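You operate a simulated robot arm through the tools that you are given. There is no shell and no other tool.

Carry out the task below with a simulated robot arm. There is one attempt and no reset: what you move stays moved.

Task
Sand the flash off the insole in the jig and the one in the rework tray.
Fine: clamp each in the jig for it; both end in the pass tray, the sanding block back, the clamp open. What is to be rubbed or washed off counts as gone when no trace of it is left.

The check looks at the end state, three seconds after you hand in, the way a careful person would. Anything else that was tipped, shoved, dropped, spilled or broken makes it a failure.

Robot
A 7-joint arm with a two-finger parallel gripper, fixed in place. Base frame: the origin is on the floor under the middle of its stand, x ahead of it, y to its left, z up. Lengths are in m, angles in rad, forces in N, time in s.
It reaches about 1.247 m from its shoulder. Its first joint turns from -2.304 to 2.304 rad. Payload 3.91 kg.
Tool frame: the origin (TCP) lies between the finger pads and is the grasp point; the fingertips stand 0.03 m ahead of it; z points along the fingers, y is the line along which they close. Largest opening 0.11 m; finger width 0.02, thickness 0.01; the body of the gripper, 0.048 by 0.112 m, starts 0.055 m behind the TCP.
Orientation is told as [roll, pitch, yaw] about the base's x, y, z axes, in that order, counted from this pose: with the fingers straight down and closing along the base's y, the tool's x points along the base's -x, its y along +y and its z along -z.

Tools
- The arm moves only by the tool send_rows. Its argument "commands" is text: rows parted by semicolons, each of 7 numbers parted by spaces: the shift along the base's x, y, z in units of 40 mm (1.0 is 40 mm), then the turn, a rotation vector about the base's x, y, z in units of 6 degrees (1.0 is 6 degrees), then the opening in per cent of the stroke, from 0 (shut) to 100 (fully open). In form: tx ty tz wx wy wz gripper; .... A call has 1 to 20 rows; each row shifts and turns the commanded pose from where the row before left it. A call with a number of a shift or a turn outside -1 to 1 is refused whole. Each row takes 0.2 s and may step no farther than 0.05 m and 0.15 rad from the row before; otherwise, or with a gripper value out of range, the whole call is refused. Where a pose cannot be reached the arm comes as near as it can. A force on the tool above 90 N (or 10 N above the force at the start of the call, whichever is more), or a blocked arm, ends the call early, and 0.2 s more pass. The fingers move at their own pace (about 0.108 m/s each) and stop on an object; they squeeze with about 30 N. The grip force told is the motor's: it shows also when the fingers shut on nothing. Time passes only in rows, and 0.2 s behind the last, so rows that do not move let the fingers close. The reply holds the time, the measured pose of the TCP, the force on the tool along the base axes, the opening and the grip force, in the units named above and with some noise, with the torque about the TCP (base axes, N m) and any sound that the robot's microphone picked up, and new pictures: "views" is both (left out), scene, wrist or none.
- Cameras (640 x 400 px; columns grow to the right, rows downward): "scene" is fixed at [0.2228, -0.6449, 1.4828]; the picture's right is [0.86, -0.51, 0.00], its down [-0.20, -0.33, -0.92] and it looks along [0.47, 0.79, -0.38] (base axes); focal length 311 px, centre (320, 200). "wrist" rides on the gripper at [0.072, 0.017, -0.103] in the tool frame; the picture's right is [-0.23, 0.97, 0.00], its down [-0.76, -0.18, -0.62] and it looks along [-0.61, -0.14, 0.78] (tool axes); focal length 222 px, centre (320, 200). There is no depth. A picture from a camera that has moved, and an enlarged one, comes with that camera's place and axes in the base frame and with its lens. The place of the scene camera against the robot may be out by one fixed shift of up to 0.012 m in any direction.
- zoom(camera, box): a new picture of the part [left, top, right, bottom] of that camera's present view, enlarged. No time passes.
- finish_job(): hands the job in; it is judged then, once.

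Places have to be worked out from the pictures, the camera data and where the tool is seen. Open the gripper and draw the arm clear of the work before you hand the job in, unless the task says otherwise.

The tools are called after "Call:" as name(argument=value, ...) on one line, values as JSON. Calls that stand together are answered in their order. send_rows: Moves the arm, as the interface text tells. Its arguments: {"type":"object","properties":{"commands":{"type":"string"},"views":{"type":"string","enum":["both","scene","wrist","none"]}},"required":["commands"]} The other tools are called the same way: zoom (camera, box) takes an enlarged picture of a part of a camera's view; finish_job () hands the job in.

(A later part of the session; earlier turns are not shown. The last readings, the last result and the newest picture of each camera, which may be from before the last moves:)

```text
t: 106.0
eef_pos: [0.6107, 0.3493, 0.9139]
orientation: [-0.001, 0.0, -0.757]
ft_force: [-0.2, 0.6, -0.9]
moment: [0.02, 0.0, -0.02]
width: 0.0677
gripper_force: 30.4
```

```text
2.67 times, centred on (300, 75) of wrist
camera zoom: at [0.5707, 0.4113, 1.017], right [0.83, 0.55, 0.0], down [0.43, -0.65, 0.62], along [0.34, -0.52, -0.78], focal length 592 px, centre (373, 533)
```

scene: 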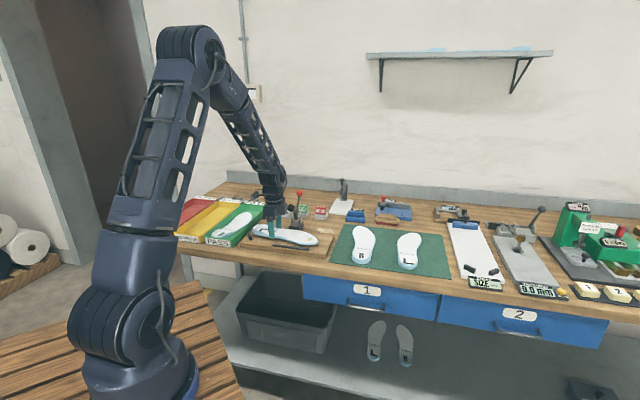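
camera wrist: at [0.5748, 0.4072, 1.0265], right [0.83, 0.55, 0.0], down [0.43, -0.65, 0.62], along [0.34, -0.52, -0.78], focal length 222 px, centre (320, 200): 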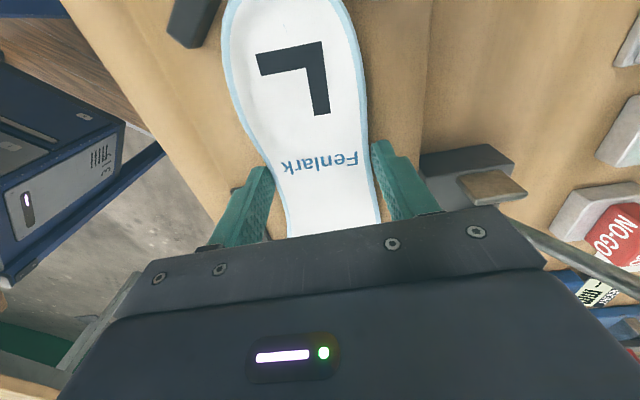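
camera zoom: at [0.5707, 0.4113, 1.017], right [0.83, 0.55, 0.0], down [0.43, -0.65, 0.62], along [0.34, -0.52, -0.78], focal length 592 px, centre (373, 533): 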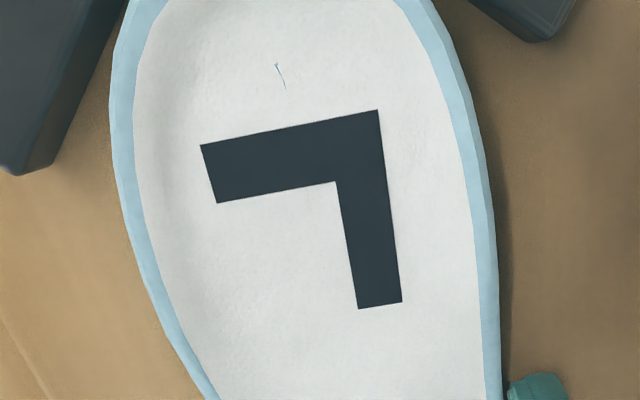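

L sits near the front stop with both gaps positive, and a few millimetres more heelward than R was. I shift 4 mm toward the toe, then lower until the board is felt.

Call:
send_rows(commands="0.07 -0.07 0 0 0 0 45;0 0 -0.05 0 0 0 45;0 0 0 0 0 0 45", views="none")

Call:
send_rows(commands="0 0 -0.04 0 0 0 45;0 0 0 0 0 0 45", views="none")

```text
t: 106.8
eef_pos: [0.6144, 0.3455, 0.9122]
orientation: [-0.001, -0.001, -0.757]
ft_force: [0.4, -0.2, 1.3]
moment: [-0.15, -0.07, -0.02]
width: 0.0675
gripper_force: 30.5
```

```text
t: 107.4
eef_pos: [0.6139, 0.3466, 0.9113]
orientation: [0.001, -0.001, -0.757]
ft_force: [-2.0, -5.5, 29.9]
moment: [-0.96, 0.88, -0.02]
width: 0.0675
gripper_force: 29.8
```

The board is reached (the front fingertip touches it). I relieve slightly, open the fingers to release the insole, and look.

Call:
send_rows(commands="0 0 0.03 0 0 0 45;0 0 0 0 0 0 75;0 0 0 0 0 0 75;0 0 0 0 0 0 75")

Call:
zoom(camera="scene", box=[240, 190, 330, 255])

Call:
zoom(camera="wrist", box=[160, 0, 480, 220])

```text
t: 108.4
eef_pos: [0.6136, 0.3459, 0.9118]
orientation: [0.002, 0.0, -0.757]
ft_force: [-1.1, 2.8, 15.5]
moment: [-0.18, 0.23, 0.39]
width: 0.0816
gripper_force: 0.1
camera wrist: at [0.573, 0.4088, 1.0148], right [0.83, 0.55, 0.0], down [0.43, -0.65, 0.62], along [0.34, -0.52, -0.78], focal length 222 px, centre (320, 200)
```

scene: 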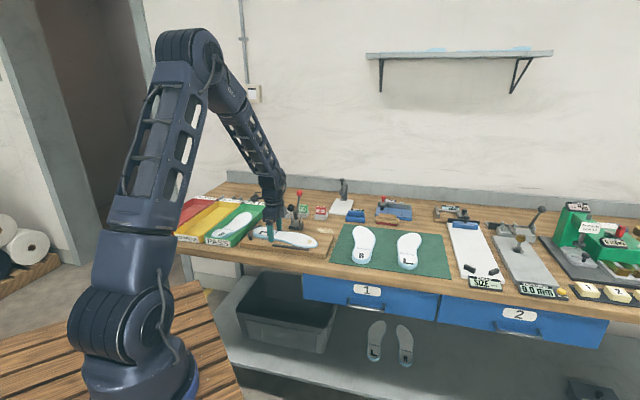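
wrist: 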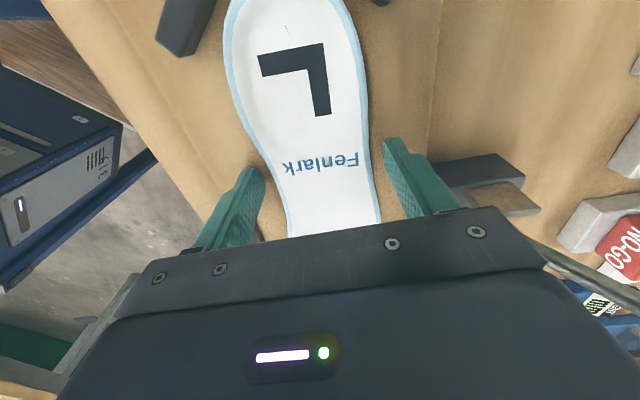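

```text
6.15 times, centred on (285, 222) of scene
camera zoom: at [0.2228, -0.6449, 1.4828], right [0.86, -0.51, 0.0], down [-0.2, -0.33, -0.92], along [0.47, 0.79, -0.38], focal length 1916 px, centre (535, 62)
```

zoom: 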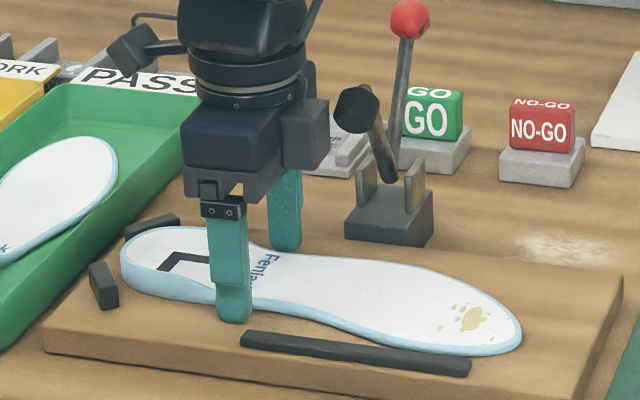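

```text
1.82 times, centred on (320, 110) of wrist
camera zoom: at [0.573, 0.4088, 1.0148], right [0.83, 0.55, 0.0], down [0.43, -0.65, 0.62], along [0.34, -0.52, -0.78], focal length 404 px, centre (320, 364)
```

zoom: 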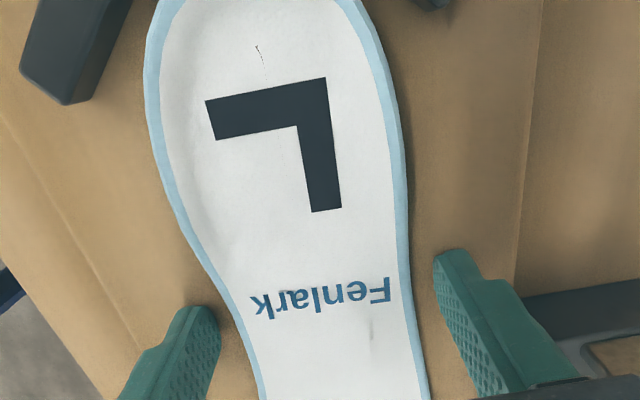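

The L insole lies flat on the board with fingers open. I rise straight up and back off for a look from above.

Call:
send_rows(commands="0 0 0.3 0 0 0 75;0 0 0.7 0 0 0 75;0 0 0.9 0 0 0 75;0 0 0.9 0 0 0 75;0 0 0.9 0 0 0 75;0 0 0.9 0 0 0 75;0 0 0.9 0 0 0 75;0 0 0 0 0 0 75")

Call:
zoom(camera="wrist", box=[180, 0, 500, 200])

Call:
zoom(camera="scene", box=[240, 200, 340, 260])

```text
t: 110.2
eef_pos: [0.6151, 0.3444, 1.1319]
orientation: [0.0, -0.001, -0.757]
ft_force: [-0.6, -0.4, -0.4]
moment: [0.0, -0.01, -0.04]
width: 0.0828
gripper_force: 0.0
camera wrist: at [0.5741, 0.4081, 1.2355], right [0.83, 0.55, 0.0], down [0.43, -0.65, 0.62], along [0.34, -0.52, -0.78], focal length 222 px, centre (320, 200)
```

scene: 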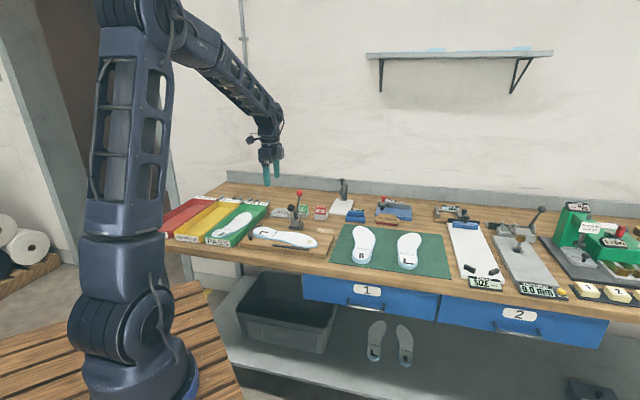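
wrist: 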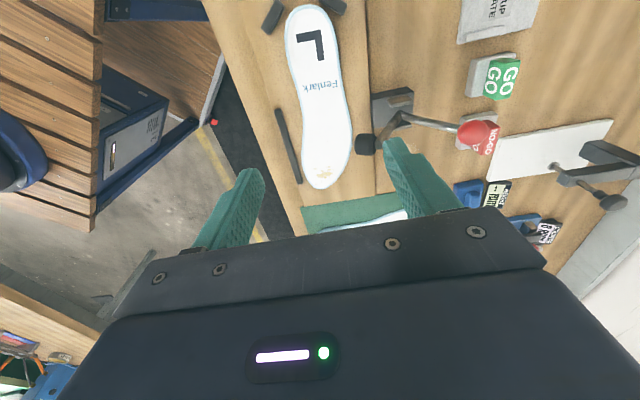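

```text
2.00 times, centred on (340, 100) of wrist
camera zoom: at [0.5741, 0.4081, 1.2355], right [0.83, 0.55, 0.0], down [0.43, -0.65, 0.62], along [0.34, -0.52, -0.78], focal length 444 px, centre (280, 400)
```

zoom: 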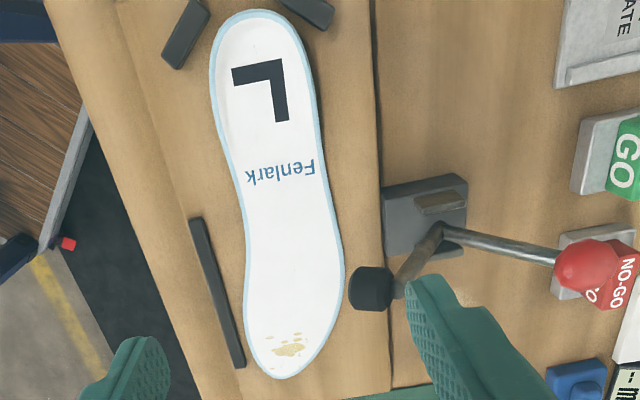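

```text
6.40 times, centred on (290, 230) of scene
camera zoom: at [0.2228, -0.6449, 1.4828], right [0.86, -0.51, 0.0], down [-0.2, -0.33, -0.92], along [0.47, 0.79, -0.38], focal length 1992 px, centre (512, 8)
```

zoom: 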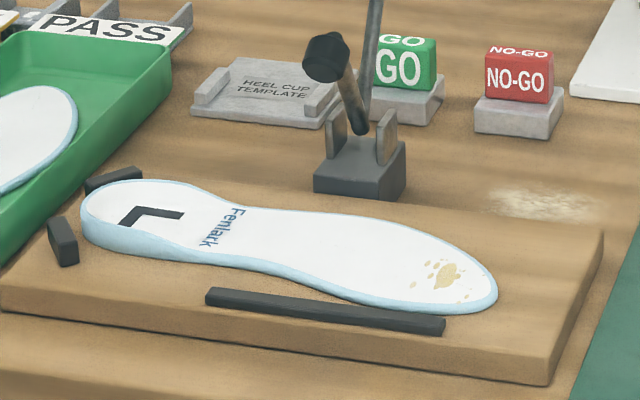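

L is well seated between the heel stops and the side bar. I zoom on its toe to map the flash.

Call:
zoom(camera="wrist", box=[290, 140, 370, 195])

Call:
zoom(camera="scene", box=[295, 232, 325, 252])

```text
7.27 times, centred on (330, 168) of wrist
camera zoom: at [0.5741, 0.4081, 1.2355], right [0.83, 0.55, 0.0], down [0.43, -0.65, 0.62], along [0.34, -0.52, -0.78], focal length 1615 px, centre (247, 436)
```

zoom: 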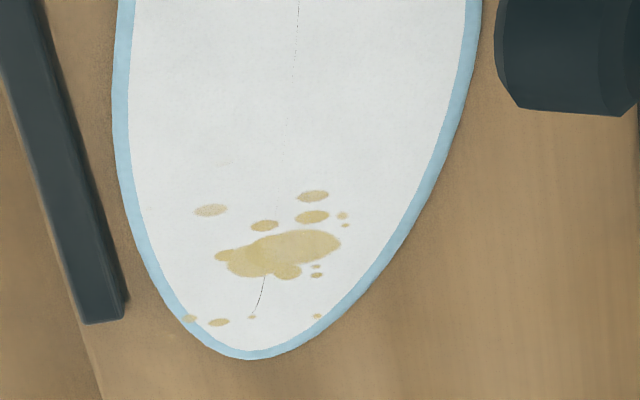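

```text
16.00 times, centred on (310, 242) of scene
camera zoom: at [0.2228, -0.6449, 1.4828], right [0.86, -0.51, 0.0], down [-0.2, -0.33, -0.92], along [0.47, 0.79, -0.38], focal length 4980 px, centre (480, -472)
```

zoom: 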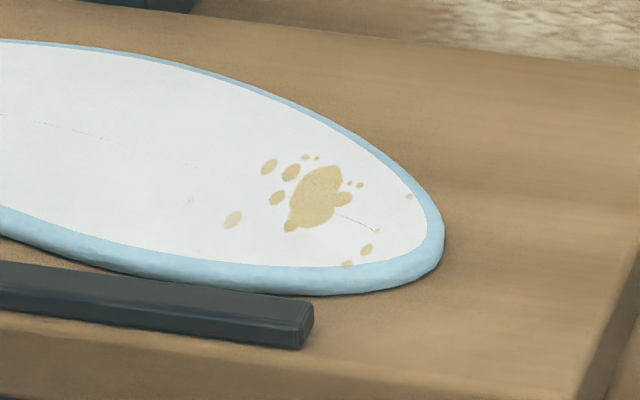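

I've mapped the flash on L: x 0.68–0.72, y 0.20–0.25. Now I close the clamp again: above the knob, opening 60 %.

Call:
send_rows(commands="0 0 0.7 0 0 -0.27 60;0.75 0.385 0 0 0 0 60;0.75 0.385 0 0 0 0 60;0.75 0.385 0 0 0 0 60;0.75 0.385 0 0 0 0 60;0.75 0.385 0 0 0 0 60;0 0 0 0 0 0 60", views="wrist")

Call:
zoom(camera="wrist", box=[160, 0, 480, 200])

```text
t: 111.8
eef_pos: [0.7631, 0.4235, 1.1606]
orientation: [-0.001, -0.001, -0.785]
ft_force: [-0.3, -0.4, 0.6]
moment: [-0.01, -0.02, -0.01]
width: 0.0658
gripper_force: 0.1
camera wrist: at [0.7255, 0.4877, 1.2633], right [0.85, 0.53, 0.0], down [0.41, -0.66, 0.62], along [0.33, -0.53, -0.78], focal length 222 px, centre (320, 200)
```

wrist: 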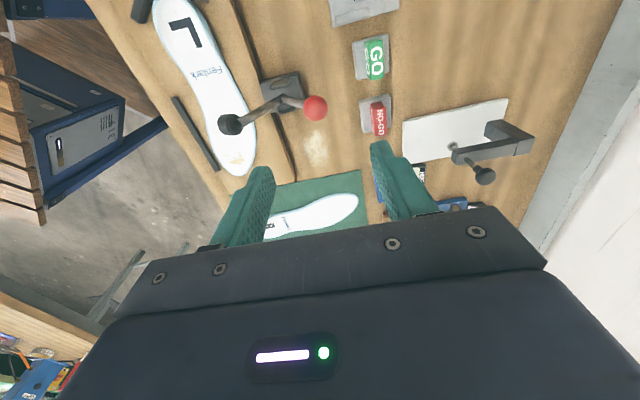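

```text
2.00 times, centred on (320, 100) of wrist
camera zoom: at [0.7255, 0.4877, 1.2633], right [0.85, 0.53, 0.0], down [0.41, -0.66, 0.62], along [0.33, -0.53, -0.78], focal length 444 px, centre (320, 400)
```

zoom: 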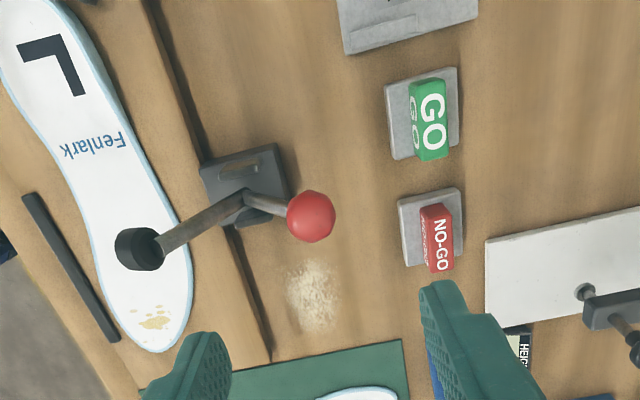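

The knob is at (0.761, 0.421), right where expected. I descend around it.

Call:
send_rows(commands="-0.03 -0.04 -0.95 0 0 0 60;0 0 -0.95 0 0 0 60;0 0 -0.95 0 0 0 60;0 0 -0.85 0 0 0 60;0 0 0 0 0 0 60", views="wrist")

Call:
send_rows(commands="-0.3 -0.3 0 0 0 0 60;-0.3 -0.3 0.05 0 0 0 60;-0.3 -0.3 0.05 0 0 0 60;-0.3 -0.3 0.05 0 0 0 60;-0.25 -0.25 0 0 0 0 60;-0.25 -0.25 0 0 0 0 60;-0.25 -0.25 0 0 0 0 60;0 0 0 0 0 0 60")

Call:
zoom(camera="scene", box=[240, 170, 350, 260])

```text
t: 113.0
eef_pos: [0.762, 0.4224, 1.0138]
orientation: [0.0, 0.001, -0.785]
ft_force: [0.0, 0.1, -0.6]
moment: [0.01, 0.02, -0.01]
width: 0.066
gripper_force: 0.0
camera wrist: at [0.7233, 0.486, 1.1154], right [0.85, 0.53, 0.0], down [0.41, -0.66, 0.62], along [0.33, -0.53, -0.78], focal length 222 px, centre (320, 200)
```

wrist: 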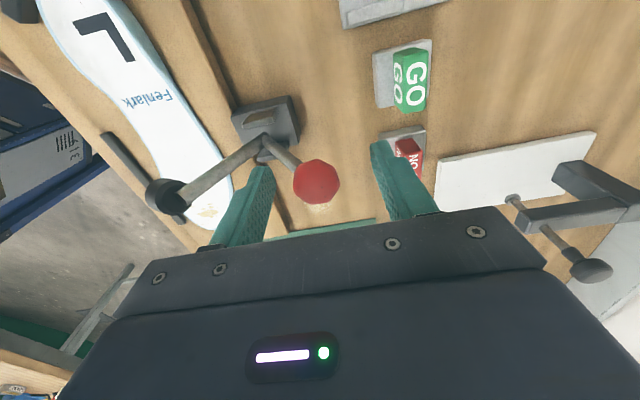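

```text
t: 114.8
eef_pos: [0.6854, 0.3436, 1.0178]
orientation: [0.0, 0.001, -0.785]
ft_force: [-0.4, 0.1, -0.4]
moment: [0.01, 0.0, 0.03]
width: 0.0661
gripper_force: 0.0
camera wrist: at [0.6466, 0.4074, 1.1204], right [0.85, 0.53, 0.0], down [0.41, -0.66, 0.62], along [0.33, -0.53, -0.78], focal length 222 px, centre (320, 200)
```

scene: 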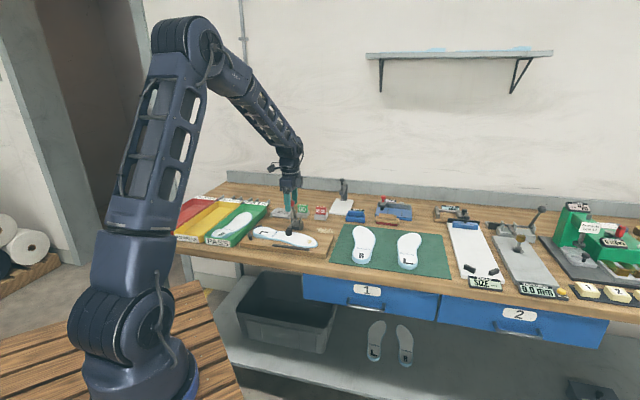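
wrist: 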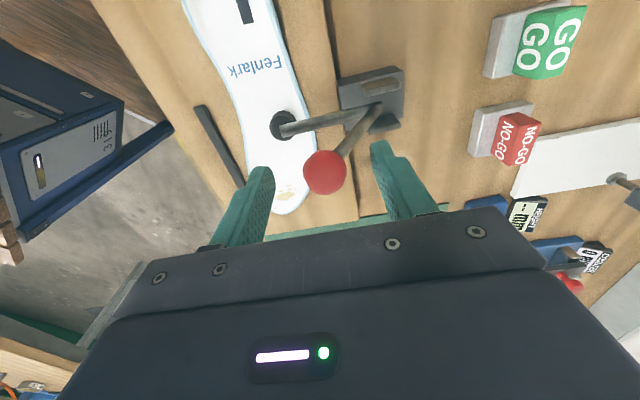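

```text
4.44 times, centred on (295, 215) of scene
camera zoom: at [0.2228, -0.6449, 1.4828], right [0.86, -0.51, 0.0], down [-0.2, -0.33, -0.92], along [0.47, 0.79, -0.38], focal length 1384 px, centre (431, 133)
```

zoom: 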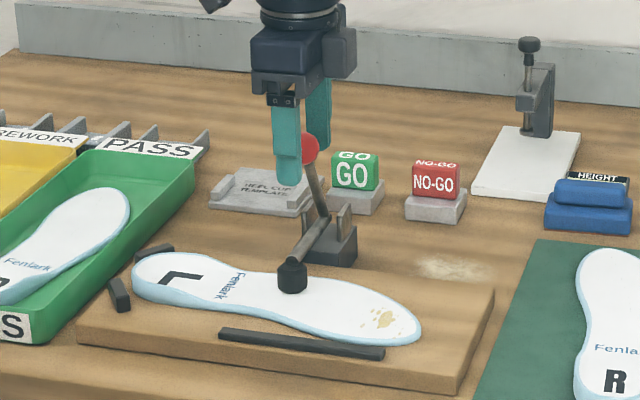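

The pad is on the L insole. I push a little further to seat it firmly, as before, then back off and rise.

Call:
send_rows(commands="-0.2 -0.2 0 0 0 0 60;-0.2 -0.2 0 0 0 0 60;-0.12 -0.12 0 0 0 0 60;0 0 0 0 0 0 60", views="none")

Call:
send_rows(commands="0.2 0.2 0 0 0 0 60;0.27 0.27 0 0 0 0 60;0 0 0 0 0 0 60;0 0 0.9 0 0 0 60;0 0 0.9 0 0 0 60;0 0 0.9 0 0 0 60;0 0 0.9 0 0 0 60;0 0 0 0 0 0 60")

Call:
zoom(camera="scene", box=[240, 190, 340, 260])

Call:
zoom(camera="wrist", box=[180, 0, 500, 200])

```text
t: 115.8
eef_pos: [0.6663, 0.3251, 1.0179]
orientation: [0.002, -0.001, -0.786]
ft_force: [32.2, 27.4, -4.8]
moment: [0.4, -0.51, -0.16]
width: 0.0874
gripper_force: 21.1
```

```text
t: 117.6
eef_pos: [0.6829, 0.34, 1.1618]
orientation: [0.0, 0.0, -0.786]
ft_force: [0.1, 0.0, -0.6]
moment: [-0.02, 0.0, 0.01]
width: 0.0659
gripper_force: 0.1
camera wrist: at [0.6452, 0.4046, 1.2639], right [0.85, 0.53, 0.0], down [0.41, -0.66, 0.62], along [0.33, -0.53, -0.78], focal length 222 px, centre (320, 200)
```

scene: 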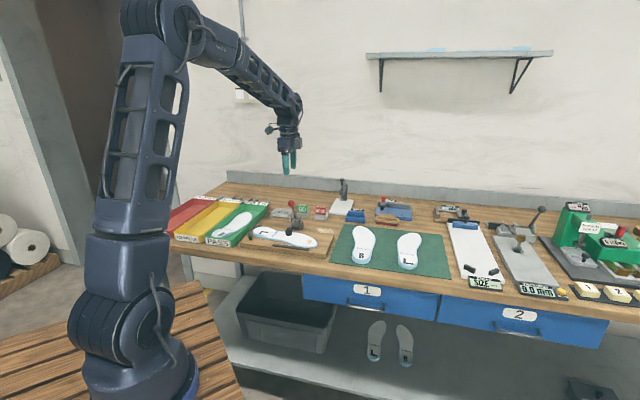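
wrist: 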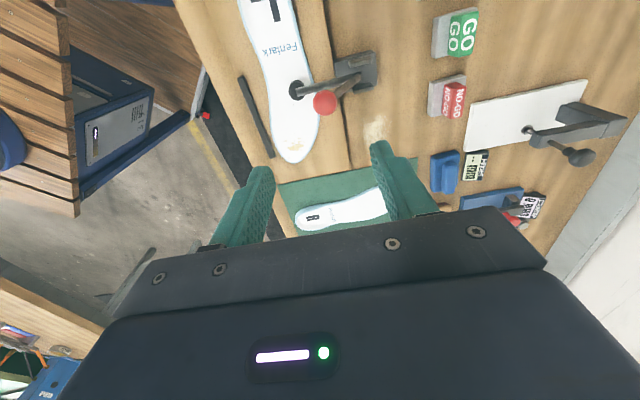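

```text
5.71 times, centred on (290, 225) of scene
camera zoom: at [0.2228, -0.6449, 1.4828], right [0.86, -0.51, 0.0], down [-0.2, -0.33, -0.92], along [0.47, 0.79, -0.38], focal length 1779 px, centre (491, 57)
```

zoom: 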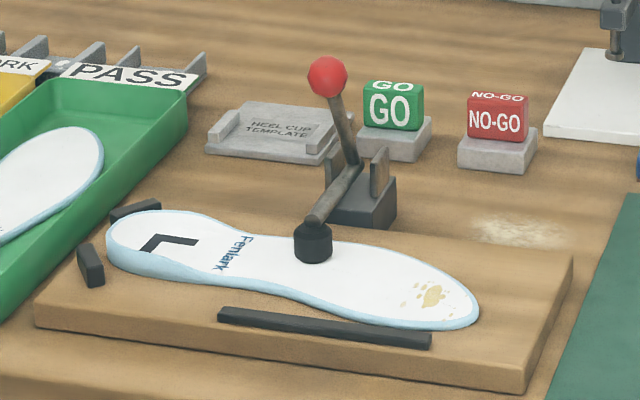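

```text
2.00 times, centred on (340, 100) of wrist
camera zoom: at [0.6452, 0.4046, 1.2639], right [0.85, 0.53, 0.0], down [0.41, -0.66, 0.62], along [0.33, -0.53, -0.78], focal length 444 px, centre (280, 400)
```

zoom: 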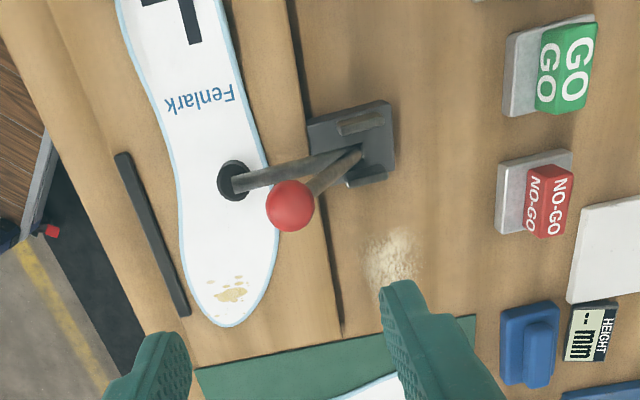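

L is clamped firmly and hasn't moved (flash still at (0.7025, 0.230)). Now I fetch the sanding block again, using its known pose.

Call:
send_rows(commands="0.94 0 0 0 0 0.57 60;0.94 0 0 0 0 0 50;0.94 0 0 0 0 0 38;0.94 0 0 0 0 0 38;0.94 0 0 0 0 0 38;0.94 0 0 0 0 0 38;0.94 0 -0.3 0 0 0 38;0.94 -0.03 -0.3 0 0 0 38;0.02 0 -0.8 0 0 0 38;0 0 -0.8 0 0 0 38;0 0 0 0 0 0 38")

Call:
zoom(camera="wrist", box=[220, 20, 460, 170])

```text
t: 120.0
eef_pos: [0.9858, 0.3407, 1.0738]
orientation: [0.0, 0.0, -0.724]
ft_force: [-0.7, 0.3, 0.4]
moment: [-0.02, -0.05, 0.0]
width: 0.0419
gripper_force: 0.1
camera wrist: at [0.9428, 0.402, 1.1765], right [0.82, 0.58, 0.0], down [0.45, -0.64, 0.62], along [0.36, -0.51, -0.78], focal length 222 px, centre (320, 200)
```

scene: 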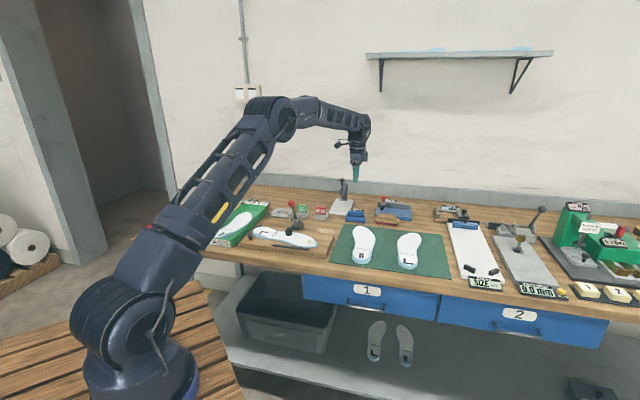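
wrist: 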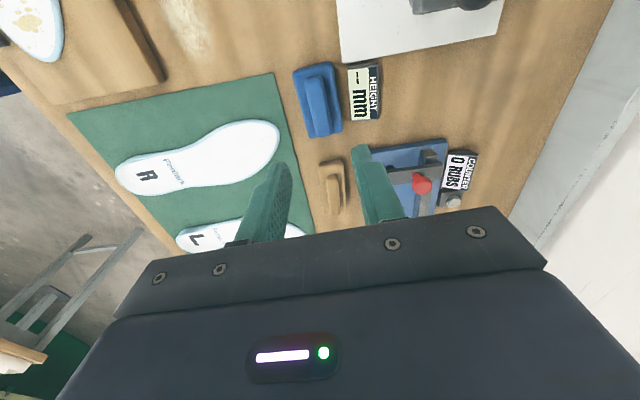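

```text
2.67 times, centred on (340, 95) of wrist
camera zoom: at [0.9428, 0.402, 1.1765], right [0.82, 0.58, 0.0], down [0.45, -0.64, 0.62], along [0.36, -0.51, -0.78], focal length 592 px, centre (267, 480)
```

zoom: 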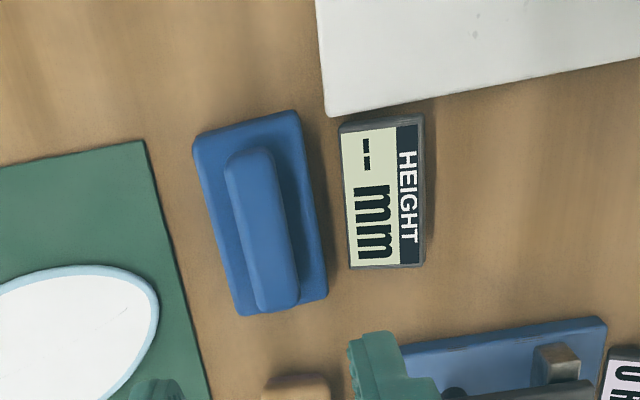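

The block is where I left it. I correct to the release position and descend to grip height.

Call:
send_rows(commands="-0.02 -0.07 -0.95 0 0 -0.02 38;0 0 -0.95 0 0 0 38;0 0 -0.95 0 0 0 38;0 0 -0.9 0 0 0 38;0 0 0 0 0 0 38", views="wrist")

Call:
zoom(camera="scene", box=[340, 195, 380, 225])

```text
t: 121.2
eef_pos: [0.9833, 0.3377, 0.9259]
orientation: [0.0, -0.001, -0.725]
ft_force: [0.7, 0.7, 0.2]
moment: [0.03, 0.0, 0.03]
width: 0.0419
gripper_force: 0.1
camera wrist: at [0.9411, 0.3988, 1.0272], right [0.82, 0.58, 0.0], down [0.45, -0.64, 0.62], along [0.36, -0.51, -0.78], focal length 222 px, centre (320, 200)
```

wrist: 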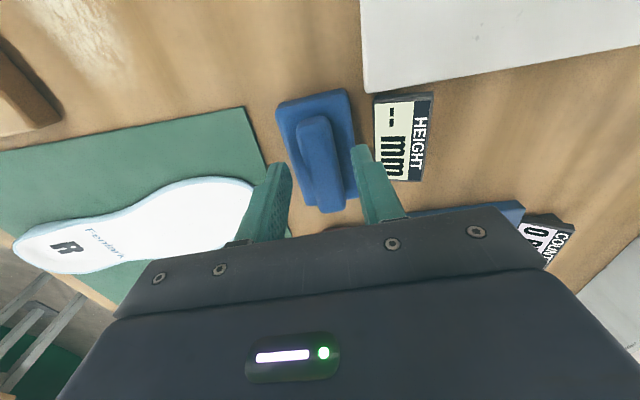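

```text
13.33 times, centred on (360, 210) of scene
camera zoom: at [0.2228, -0.6449, 1.4828], right [0.86, -0.51, 0.0], down [-0.2, -0.33, -0.92], along [0.47, 0.79, -0.38], focal length 4150 px, centre (-213, 67)
```

zoom: 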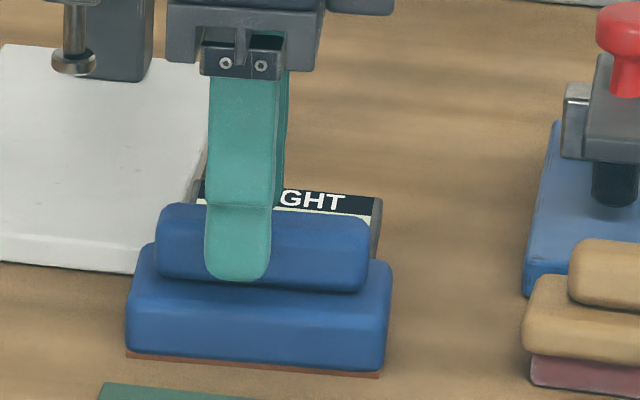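

I lower a few millimetres, shift slightly to centre on the handle, and close.

Call:
send_rows(commands="0.12 -0.1 -0.08 0 0 0 38;0 0 0 0 0 0 38;0 0 0 0 0 0 10;0 0 0 0 0 0 10;0 0 0 0 0 0 10", views="none")

Call:
zoom(camera="scene", box=[340, 195, 380, 225])

```text
t: 122.4
eef_pos: [0.9886, 0.3333, 0.9214]
orientation: [0.0, 0.0, -0.728]
ft_force: [2.2, 0.2, 0.4]
moment: [0.03, -0.01, 0.04]
width: 0.0214
gripper_force: 29.7
```

```text
13.33 times, centred on (360, 210) of scene
camera zoom: at [0.2228, -0.6449, 1.4828], right [0.86, -0.51, 0.0], down [-0.2, -0.33, -0.92], along [0.47, 0.79, -0.38], focal length 4150 px, centre (-213, 67)
```

zoom: 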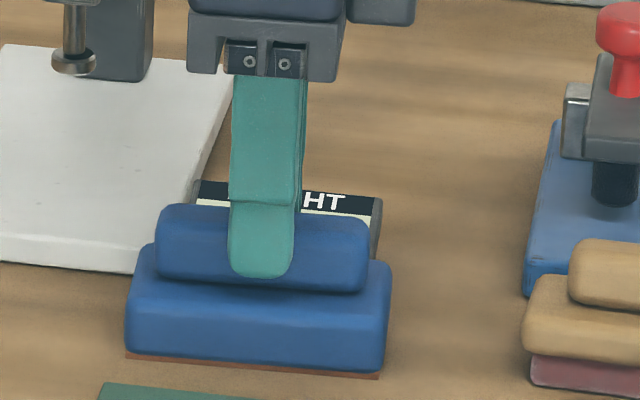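

Gripped on the handle's centre (home pose now TCP (0.9886, 0.3333, 0.9214), yaw −0.728). I lift and carry it above L's toe.

Call:
send_rows(commands="0 0 0.6 0 0 0 10;0 0 1 0 0 0 10;0 0 1 0 0 0 10;0 0 1 0 0 0 10;0 0 0.8 0 0 0 10;-0.89 -0.33 0 0 0 0 10;-0.89 -0.33 0 0 0 0 10;-0.89 -0.33 0 0 0 0 10;-0.89 -0.33 0 0 0 0 10;-0.89 -0.33 0 0 0 0 10;-0.89 -0.33 0 0 0 0 10;-0.89 -0.33 0 0 0 0 10;-0.88 -0.33 0 0 0 0 10;0 0 0 0 0 0 10")

Call:
zoom(camera="wrist", box=[220, 20, 460, 200])

Call:
zoom(camera="scene", box=[240, 170, 350, 260])

```text
t: 125.4
eef_pos: [0.7033, 0.2284, 1.0971]
orientation: [0.001, -0.002, -0.727]
ft_force: [-0.5, 0.3, -1.4]
moment: [-0.04, 0.04, 0.01]
width: 0.0214
gripper_force: 30.1
camera wrist: at [0.6614, 0.2891, 1.1991], right [0.82, 0.58, 0.0], down [0.45, -0.64, 0.62], along [0.36, -0.51, -0.78], focal length 222 px, centre (320, 200)
```

scene: 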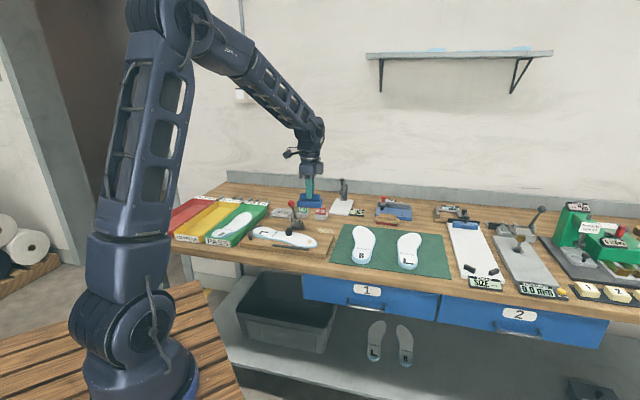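
wrist: 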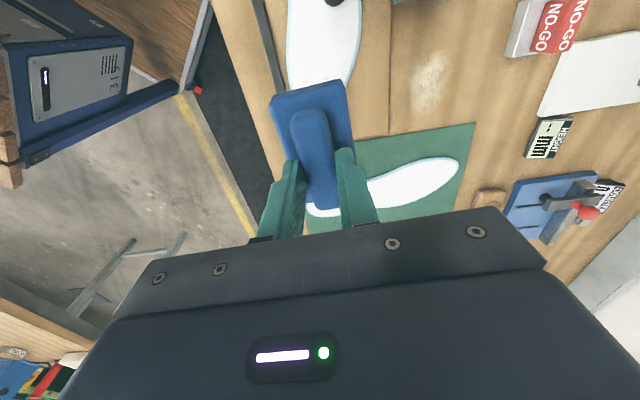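

```text
2.22 times, centred on (340, 110) of wrist
camera zoom: at [0.6614, 0.2891, 1.1991], right [0.82, 0.58, 0.0], down [0.45, -0.64, 0.62], along [0.36, -0.51, -0.78], focal length 494 px, centre (276, 400)
```

zoom: 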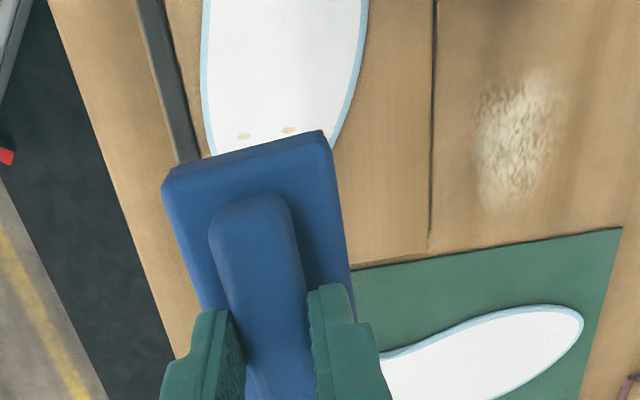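

```text
4.44 times, centred on (295, 215) of scene
camera zoom: at [0.2228, -0.6449, 1.4828], right [0.86, -0.51, 0.0], down [-0.2, -0.33, -0.92], along [0.47, 0.79, -0.38], focal length 1384 px, centre (431, 133)
```

zoom: 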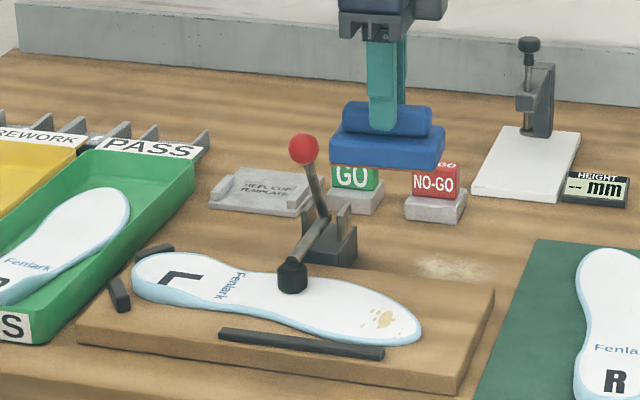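

Everything is clear. I descend to about 1.5 cm above the toe.

Call:
send_rows(commands="0 0 -1 0 0 0 10;0 0 -1 0 0 0 10;0 0 -0.8 0 0 0 10;0 0 -0.5 0 0 0 10;0 0 0 0 0 0 10")

Call:
zoom(camera="scene", box=[260, 180, 350, 250])

Call:
zoom(camera="wrist", box=[220, 20, 460, 200])

```text
t: 126.6
eef_pos: [0.7046, 0.2273, 0.9644]
orientation: [-0.002, 0.0, -0.727]
ft_force: [-0.4, -0.3, -1.1]
moment: [0.01, -0.04, 0.02]
width: 0.021
gripper_force: 29.8
camera wrist: at [0.6616, 0.2893, 1.0673], right [0.82, 0.58, 0.0], down [0.45, -0.64, 0.62], along [0.36, -0.51, -0.78], focal length 222 px, centre (320, 200)
```

scene: 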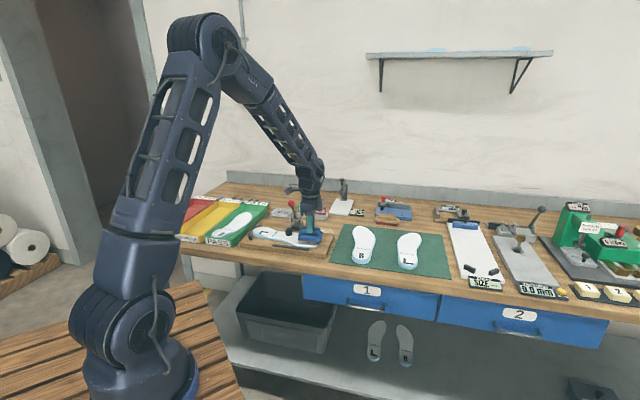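
wrist: 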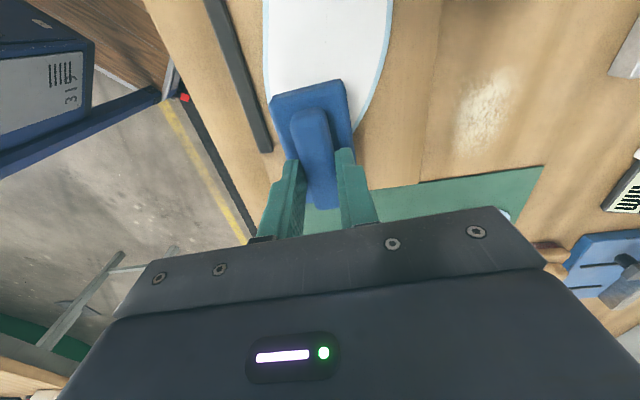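

```text
5.71 times, centred on (305, 215) of scene
camera zoom: at [0.2228, -0.6449, 1.4828], right [0.86, -0.51, 0.0], down [-0.2, -0.33, -0.92], along [0.47, 0.79, -0.38], focal length 1779 px, centre (406, 114)
```

zoom: 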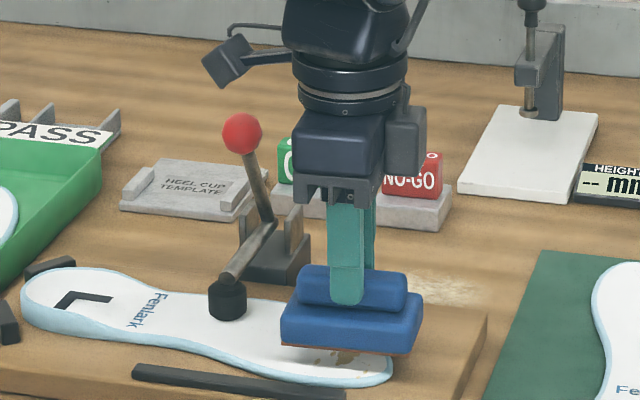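

```text
2.22 times, centred on (340, 110) of wrist
camera zoom: at [0.6616, 0.2893, 1.0673], right [0.82, 0.58, 0.0], down [0.45, -0.64, 0.62], along [0.36, -0.51, -0.78], focal length 494 px, centre (276, 400)
```

zoom: 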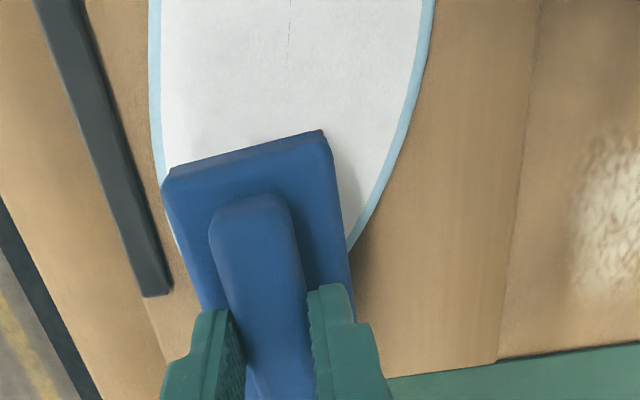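

Positioned over the toe. I lower slowly for contact.

Call:
send_rows(commands="0 0 -0.2 0 0 0 10;0 0 -0.08 0 0 0 10;0 0 0 0 0 0 10", views="none")

Call:
send_rows(commands="0 0 -0.05 0 0 0 10;0 0 0 0 0 0 10", views="none")

Call:
send_rows(commands="0 0 -0.03 0 0 0 10;0 0 0 0 0 0 10", views="none")

```text
t: 127.4
eef_pos: [0.7037, 0.2277, 0.9535]
orientation: [0.0, -0.001, -0.727]
ft_force: [0.0, -0.7, -1.6]
moment: [-0.02, 0.04, -0.01]
width: 0.0215
gripper_force: 29.8
```

```text
t: 128.0
eef_pos: [0.7042, 0.228, 0.951]
orientation: [-0.001, 0.0, -0.726]
ft_force: [0.9, 1.1, -1.2]
moment: [0.0, -0.02, -0.01]
width: 0.0215
gripper_force: 30.3
```

```text
t: 128.6
eef_pos: [0.7034, 0.228, 0.95]
orientation: [-0.001, 0.0, -0.727]
ft_force: [-0.2, -0.8, -1.5]
moment: [0.0, -0.02, 0.02]
width: 0.0213
gripper_force: 30.5
```

Call:
send_rows(commands="0 0 -0.03 0 0 0 10;0 0 0 0 0 0 10", views="none")

Call:
send_rows(commands="0 0 -0.02 0 0 0 10;0 0 0 0 0 0 10", views="none")

```text
t: 129.2
eef_pos: [0.7033, 0.2263, 0.9486]
orientation: [-0.001, 0.0, -0.728]
ft_force: [0.3, 0.0, -1.7]
moment: [0.0, 0.01, 0.01]
width: 0.0214
gripper_force: 30.2
```

```text
t: 129.8
eef_pos: [0.7044, 0.2272, 0.9485]
orientation: [0.0, 0.0, -0.728]
ft_force: [-0.3, -0.6, 6.4]
moment: [0.03, 0.14, -0.02]
width: 0.0214
gripper_force: 30.4
```

Contact with about 8 N. I press slightly more and rub along the insole's length.

Call:
send_rows(commands="0 0 -0.02 0 0 0 10;0.25 -0.25 0 0 0 0 10;-0.25 0.25 0 0 0 0 10;-0.25 0.25 0 0 0 0 10;0.25 -0.25 0 0 0 0 10;0.25 -0.25 0 0 0 0 10;-0.25 0.25 0 0 0 0 10;-0.25 0.25 0 0 0 0 10;0.25 -0.25 0 0 0 0 10;0 0 0 0 0 0 10")

Call:
zoom(camera="scene", box=[260, 190, 350, 260])

```text
t: 132.0
eef_pos: [0.7024, 0.2301, 0.9478]
orientation: [0.0, 0.0, -0.726]
ft_force: [-18.3, 22.4, 39.1]
moment: [0.33, 0.43, 0.22]
width: 0.0217
gripper_force: 30.2
camera wrist: at [0.6601, 0.2907, 1.0507], right [0.82, 0.58, 0.0], down [0.45, -0.64, 0.62], along [0.36, -0.51, -0.78], focal length 222 px, centre (320, 200)
```

scene: 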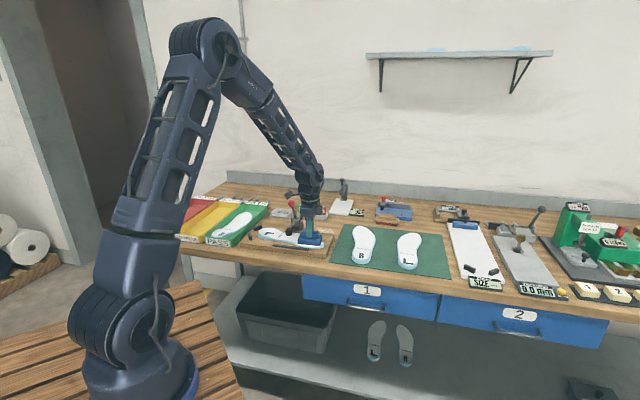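
wrist: 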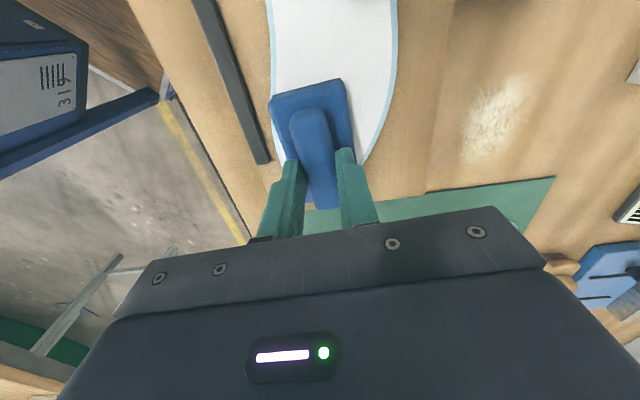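

```text
5.71 times, centred on (305, 225) of scene
camera zoom: at [0.2228, -0.6449, 1.4828], right [0.86, -0.51, 0.0], down [-0.2, -0.33, -0.92], along [0.47, 0.79, -0.38], focal length 1779 px, centre (406, 57)
```

zoom: 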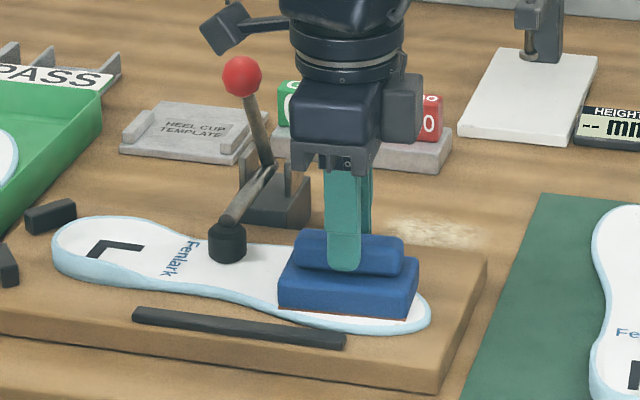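

The insole slid about 2.4 cm toward the toe under the clamp because I pressed too hard (39 N). I'll use the same friction to draw it back toward the heel stops, then rub with much lighter pressure.

Call:
send_rows(commands="-0.12 0.12 0 0 0 0 10;-0.12 0.12 0 0 0 0 10;-0.12 0.12 0 0 0 0 10;0 0 0 0 0 0 10")

Call:
zoom(camera="scene", box=[260, 190, 350, 260])

```text
t: 133.0
eef_pos: [0.6901, 0.2409, 0.9476]
orientation: [-0.001, 0.001, -0.728]
ft_force: [11.7, -14.3, 24.1]
moment: [-0.19, -0.29, 0.03]
width: 0.0216
gripper_force: 29.9
camera wrist: at [0.6476, 0.3026, 1.0506], right [0.82, 0.58, 0.0], down [0.45, -0.64, 0.62], along [0.36, -0.51, -0.78], focal length 222 px, centre (320, 200)
```

scene: 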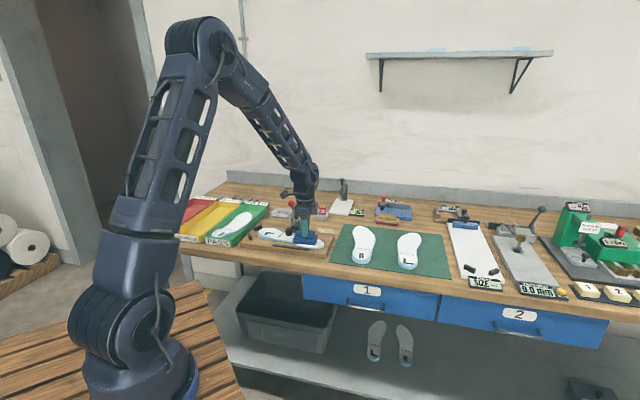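
wrist: 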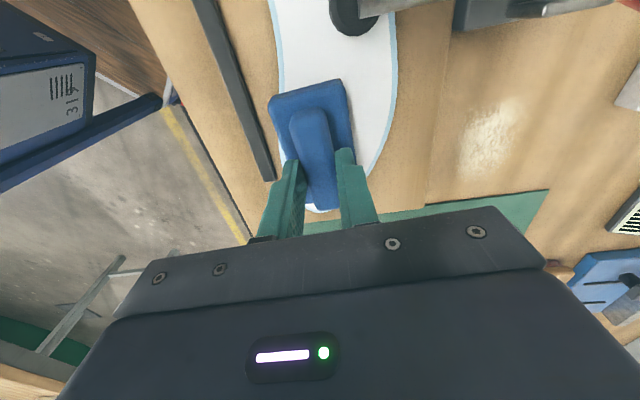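

```text
5.71 times, centred on (305, 225) of scene
camera zoom: at [0.2228, -0.6449, 1.4828], right [0.86, -0.51, 0.0], down [-0.2, -0.33, -0.92], along [0.47, 0.79, -0.38], focal length 1779 px, centre (406, 57)
```

zoom: 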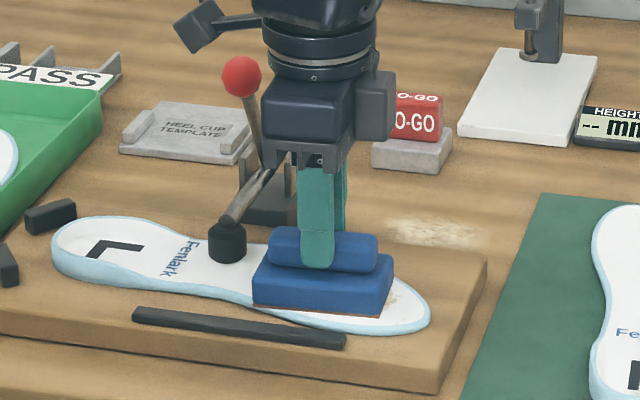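

The block slid back but the insole stayed, so it's now about 2 cm toward the toe but still clamped in the jig. I lift the block slightly and look at the flash and at the pad.

Call:
send_rows(commands="0 0 0.3 0 0 0 10;0 0 0.9 0 0 0 10;0 0 0.9 0 0 0 10;0.6 -0.6 0.3 0 0 0 10;0.7 -0.7 0.3 0 0 0 10;0.7 -0.7 0 0 0 0 10;0 0 0 0 0 0 10")

Call:
zoom(camera="scene", box=[245, 210, 345, 260])

Call:
zoom(camera="scene", box=[295, 228, 330, 253])

Call:
zoom(camera="wrist", box=[200, 0, 480, 175])

```text
t: 134.6
eef_pos: [0.7714, 0.1626, 1.0552]
orientation: [0.0, 0.0, -0.728]
ft_force: [0.7, 0.6, -0.7]
moment: [-0.01, 0.01, 0.02]
width: 0.0213
gripper_force: 30.2
camera wrist: at [0.7279, 0.224, 1.1582], right [0.82, 0.58, 0.0], down [0.45, -0.64, 0.62], along [0.36, -0.51, -0.78], focal length 222 px, centre (320, 200)
```

scene: 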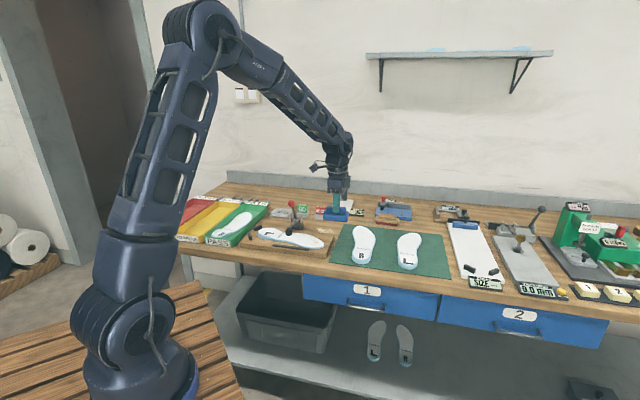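
wrist: 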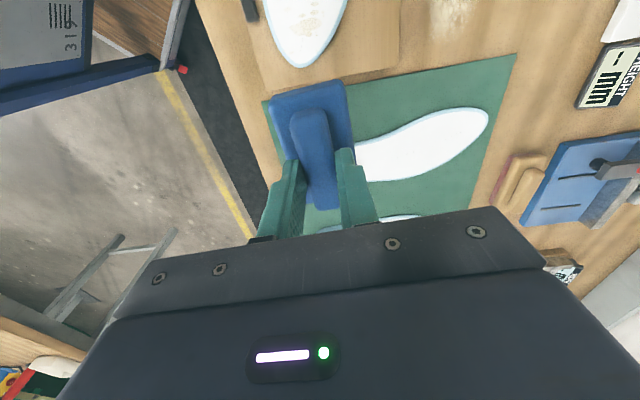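

```text
6.40 times, centred on (295, 235) of scene
camera zoom: at [0.2228, -0.6449, 1.4828], right [0.86, -0.51, 0.0], down [-0.2, -0.33, -0.92], along [0.47, 0.79, -0.38], focal length 1992 px, centre (480, -24)
```

zoom: 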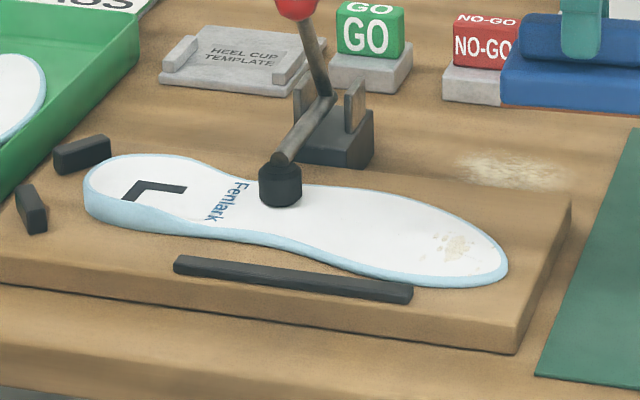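

```text
16.00 times, centred on (312, 240) of scene
camera zoom: at [0.2228, -0.6449, 1.4828], right [0.86, -0.51, 0.0], down [-0.2, -0.33, -0.92], along [0.47, 0.79, -0.38], focal length 4980 px, centre (440, -448)
```

zoom: 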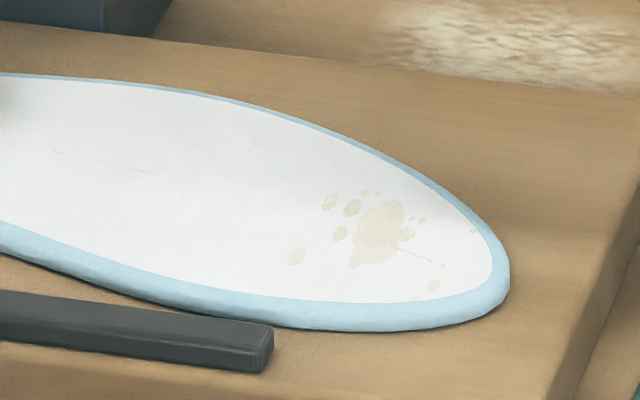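

```text
2.29 times, centred on (340, 88) of wrist
camera zoom: at [0.7279, 0.224, 1.1582], right [0.82, 0.58, 0.0], down [0.45, -0.64, 0.62], along [0.36, -0.51, -0.78], focal length 508 px, centre (274, 457)
```

zoom: 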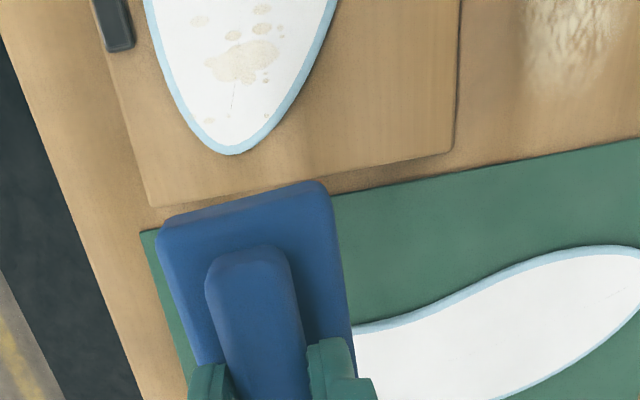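

The flash is fading, so the technique works. I'll continue at the insole's present spot with lighter pressure, pressing only on strokes toward the heel stops and lifting on the return so it can't creep forward.

Call:
send_rows(commands="-0.52 0.425 -0.4 0 0 0 10;-0.52 0.425 -0.8 0 0 0 10;0 0 -0.9 0 0 0 10;0 0 -0.48 0 0 0 10;0 0 -0.1 0 0 0 10;-0.25 0.25 0 0 0 0 10;-0.25 0.25 0 0 0 0 10;0 0 0 0 0 0 10")

Call:
zoom(camera="scene", box=[260, 190, 350, 260])

```text
t: 136.4
eef_pos: [0.7075, 0.217, 0.9474]
orientation: [0.001, 0.0, -0.728]
ft_force: [0.2, 0.6, -0.9]
moment: [0.08, 0.06, -0.01]
width: 0.0214
gripper_force: 29.7
camera wrist: at [0.6664, 0.278, 1.0511], right [0.82, 0.58, 0.0], down [0.45, -0.64, 0.62], along [0.36, -0.51, -0.78], focal length 222 px, centre (320, 200)
```

scene: 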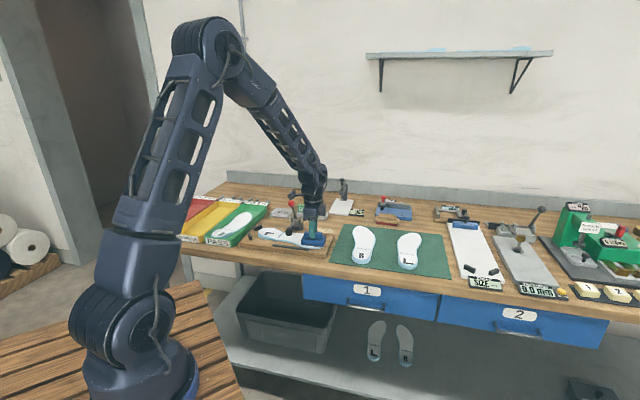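
wrist: 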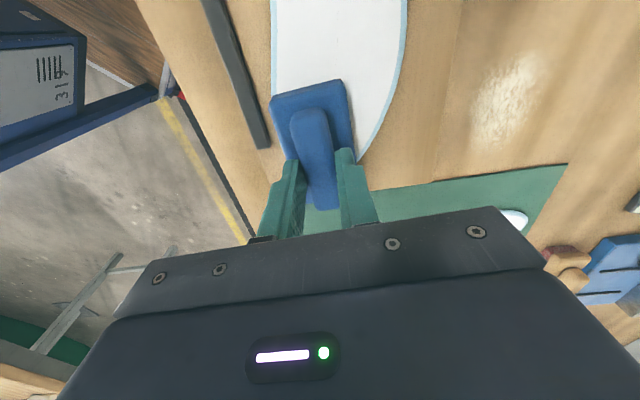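

```text
5.71 times, centred on (305, 225) of scene
camera zoom: at [0.2228, -0.6449, 1.4828], right [0.86, -0.51, 0.0], down [-0.2, -0.33, -0.92], along [0.47, 0.79, -0.38], focal length 1779 px, centre (406, 57)
```

zoom: 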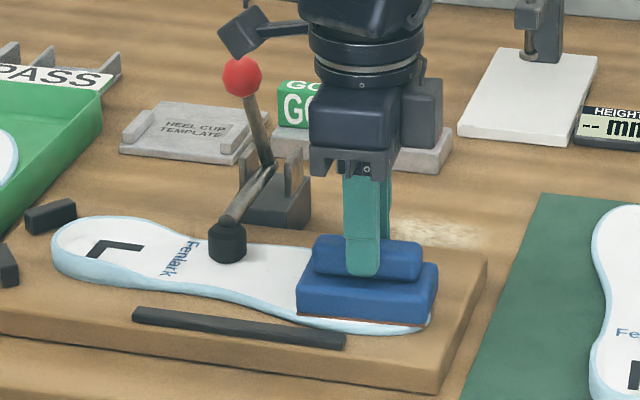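

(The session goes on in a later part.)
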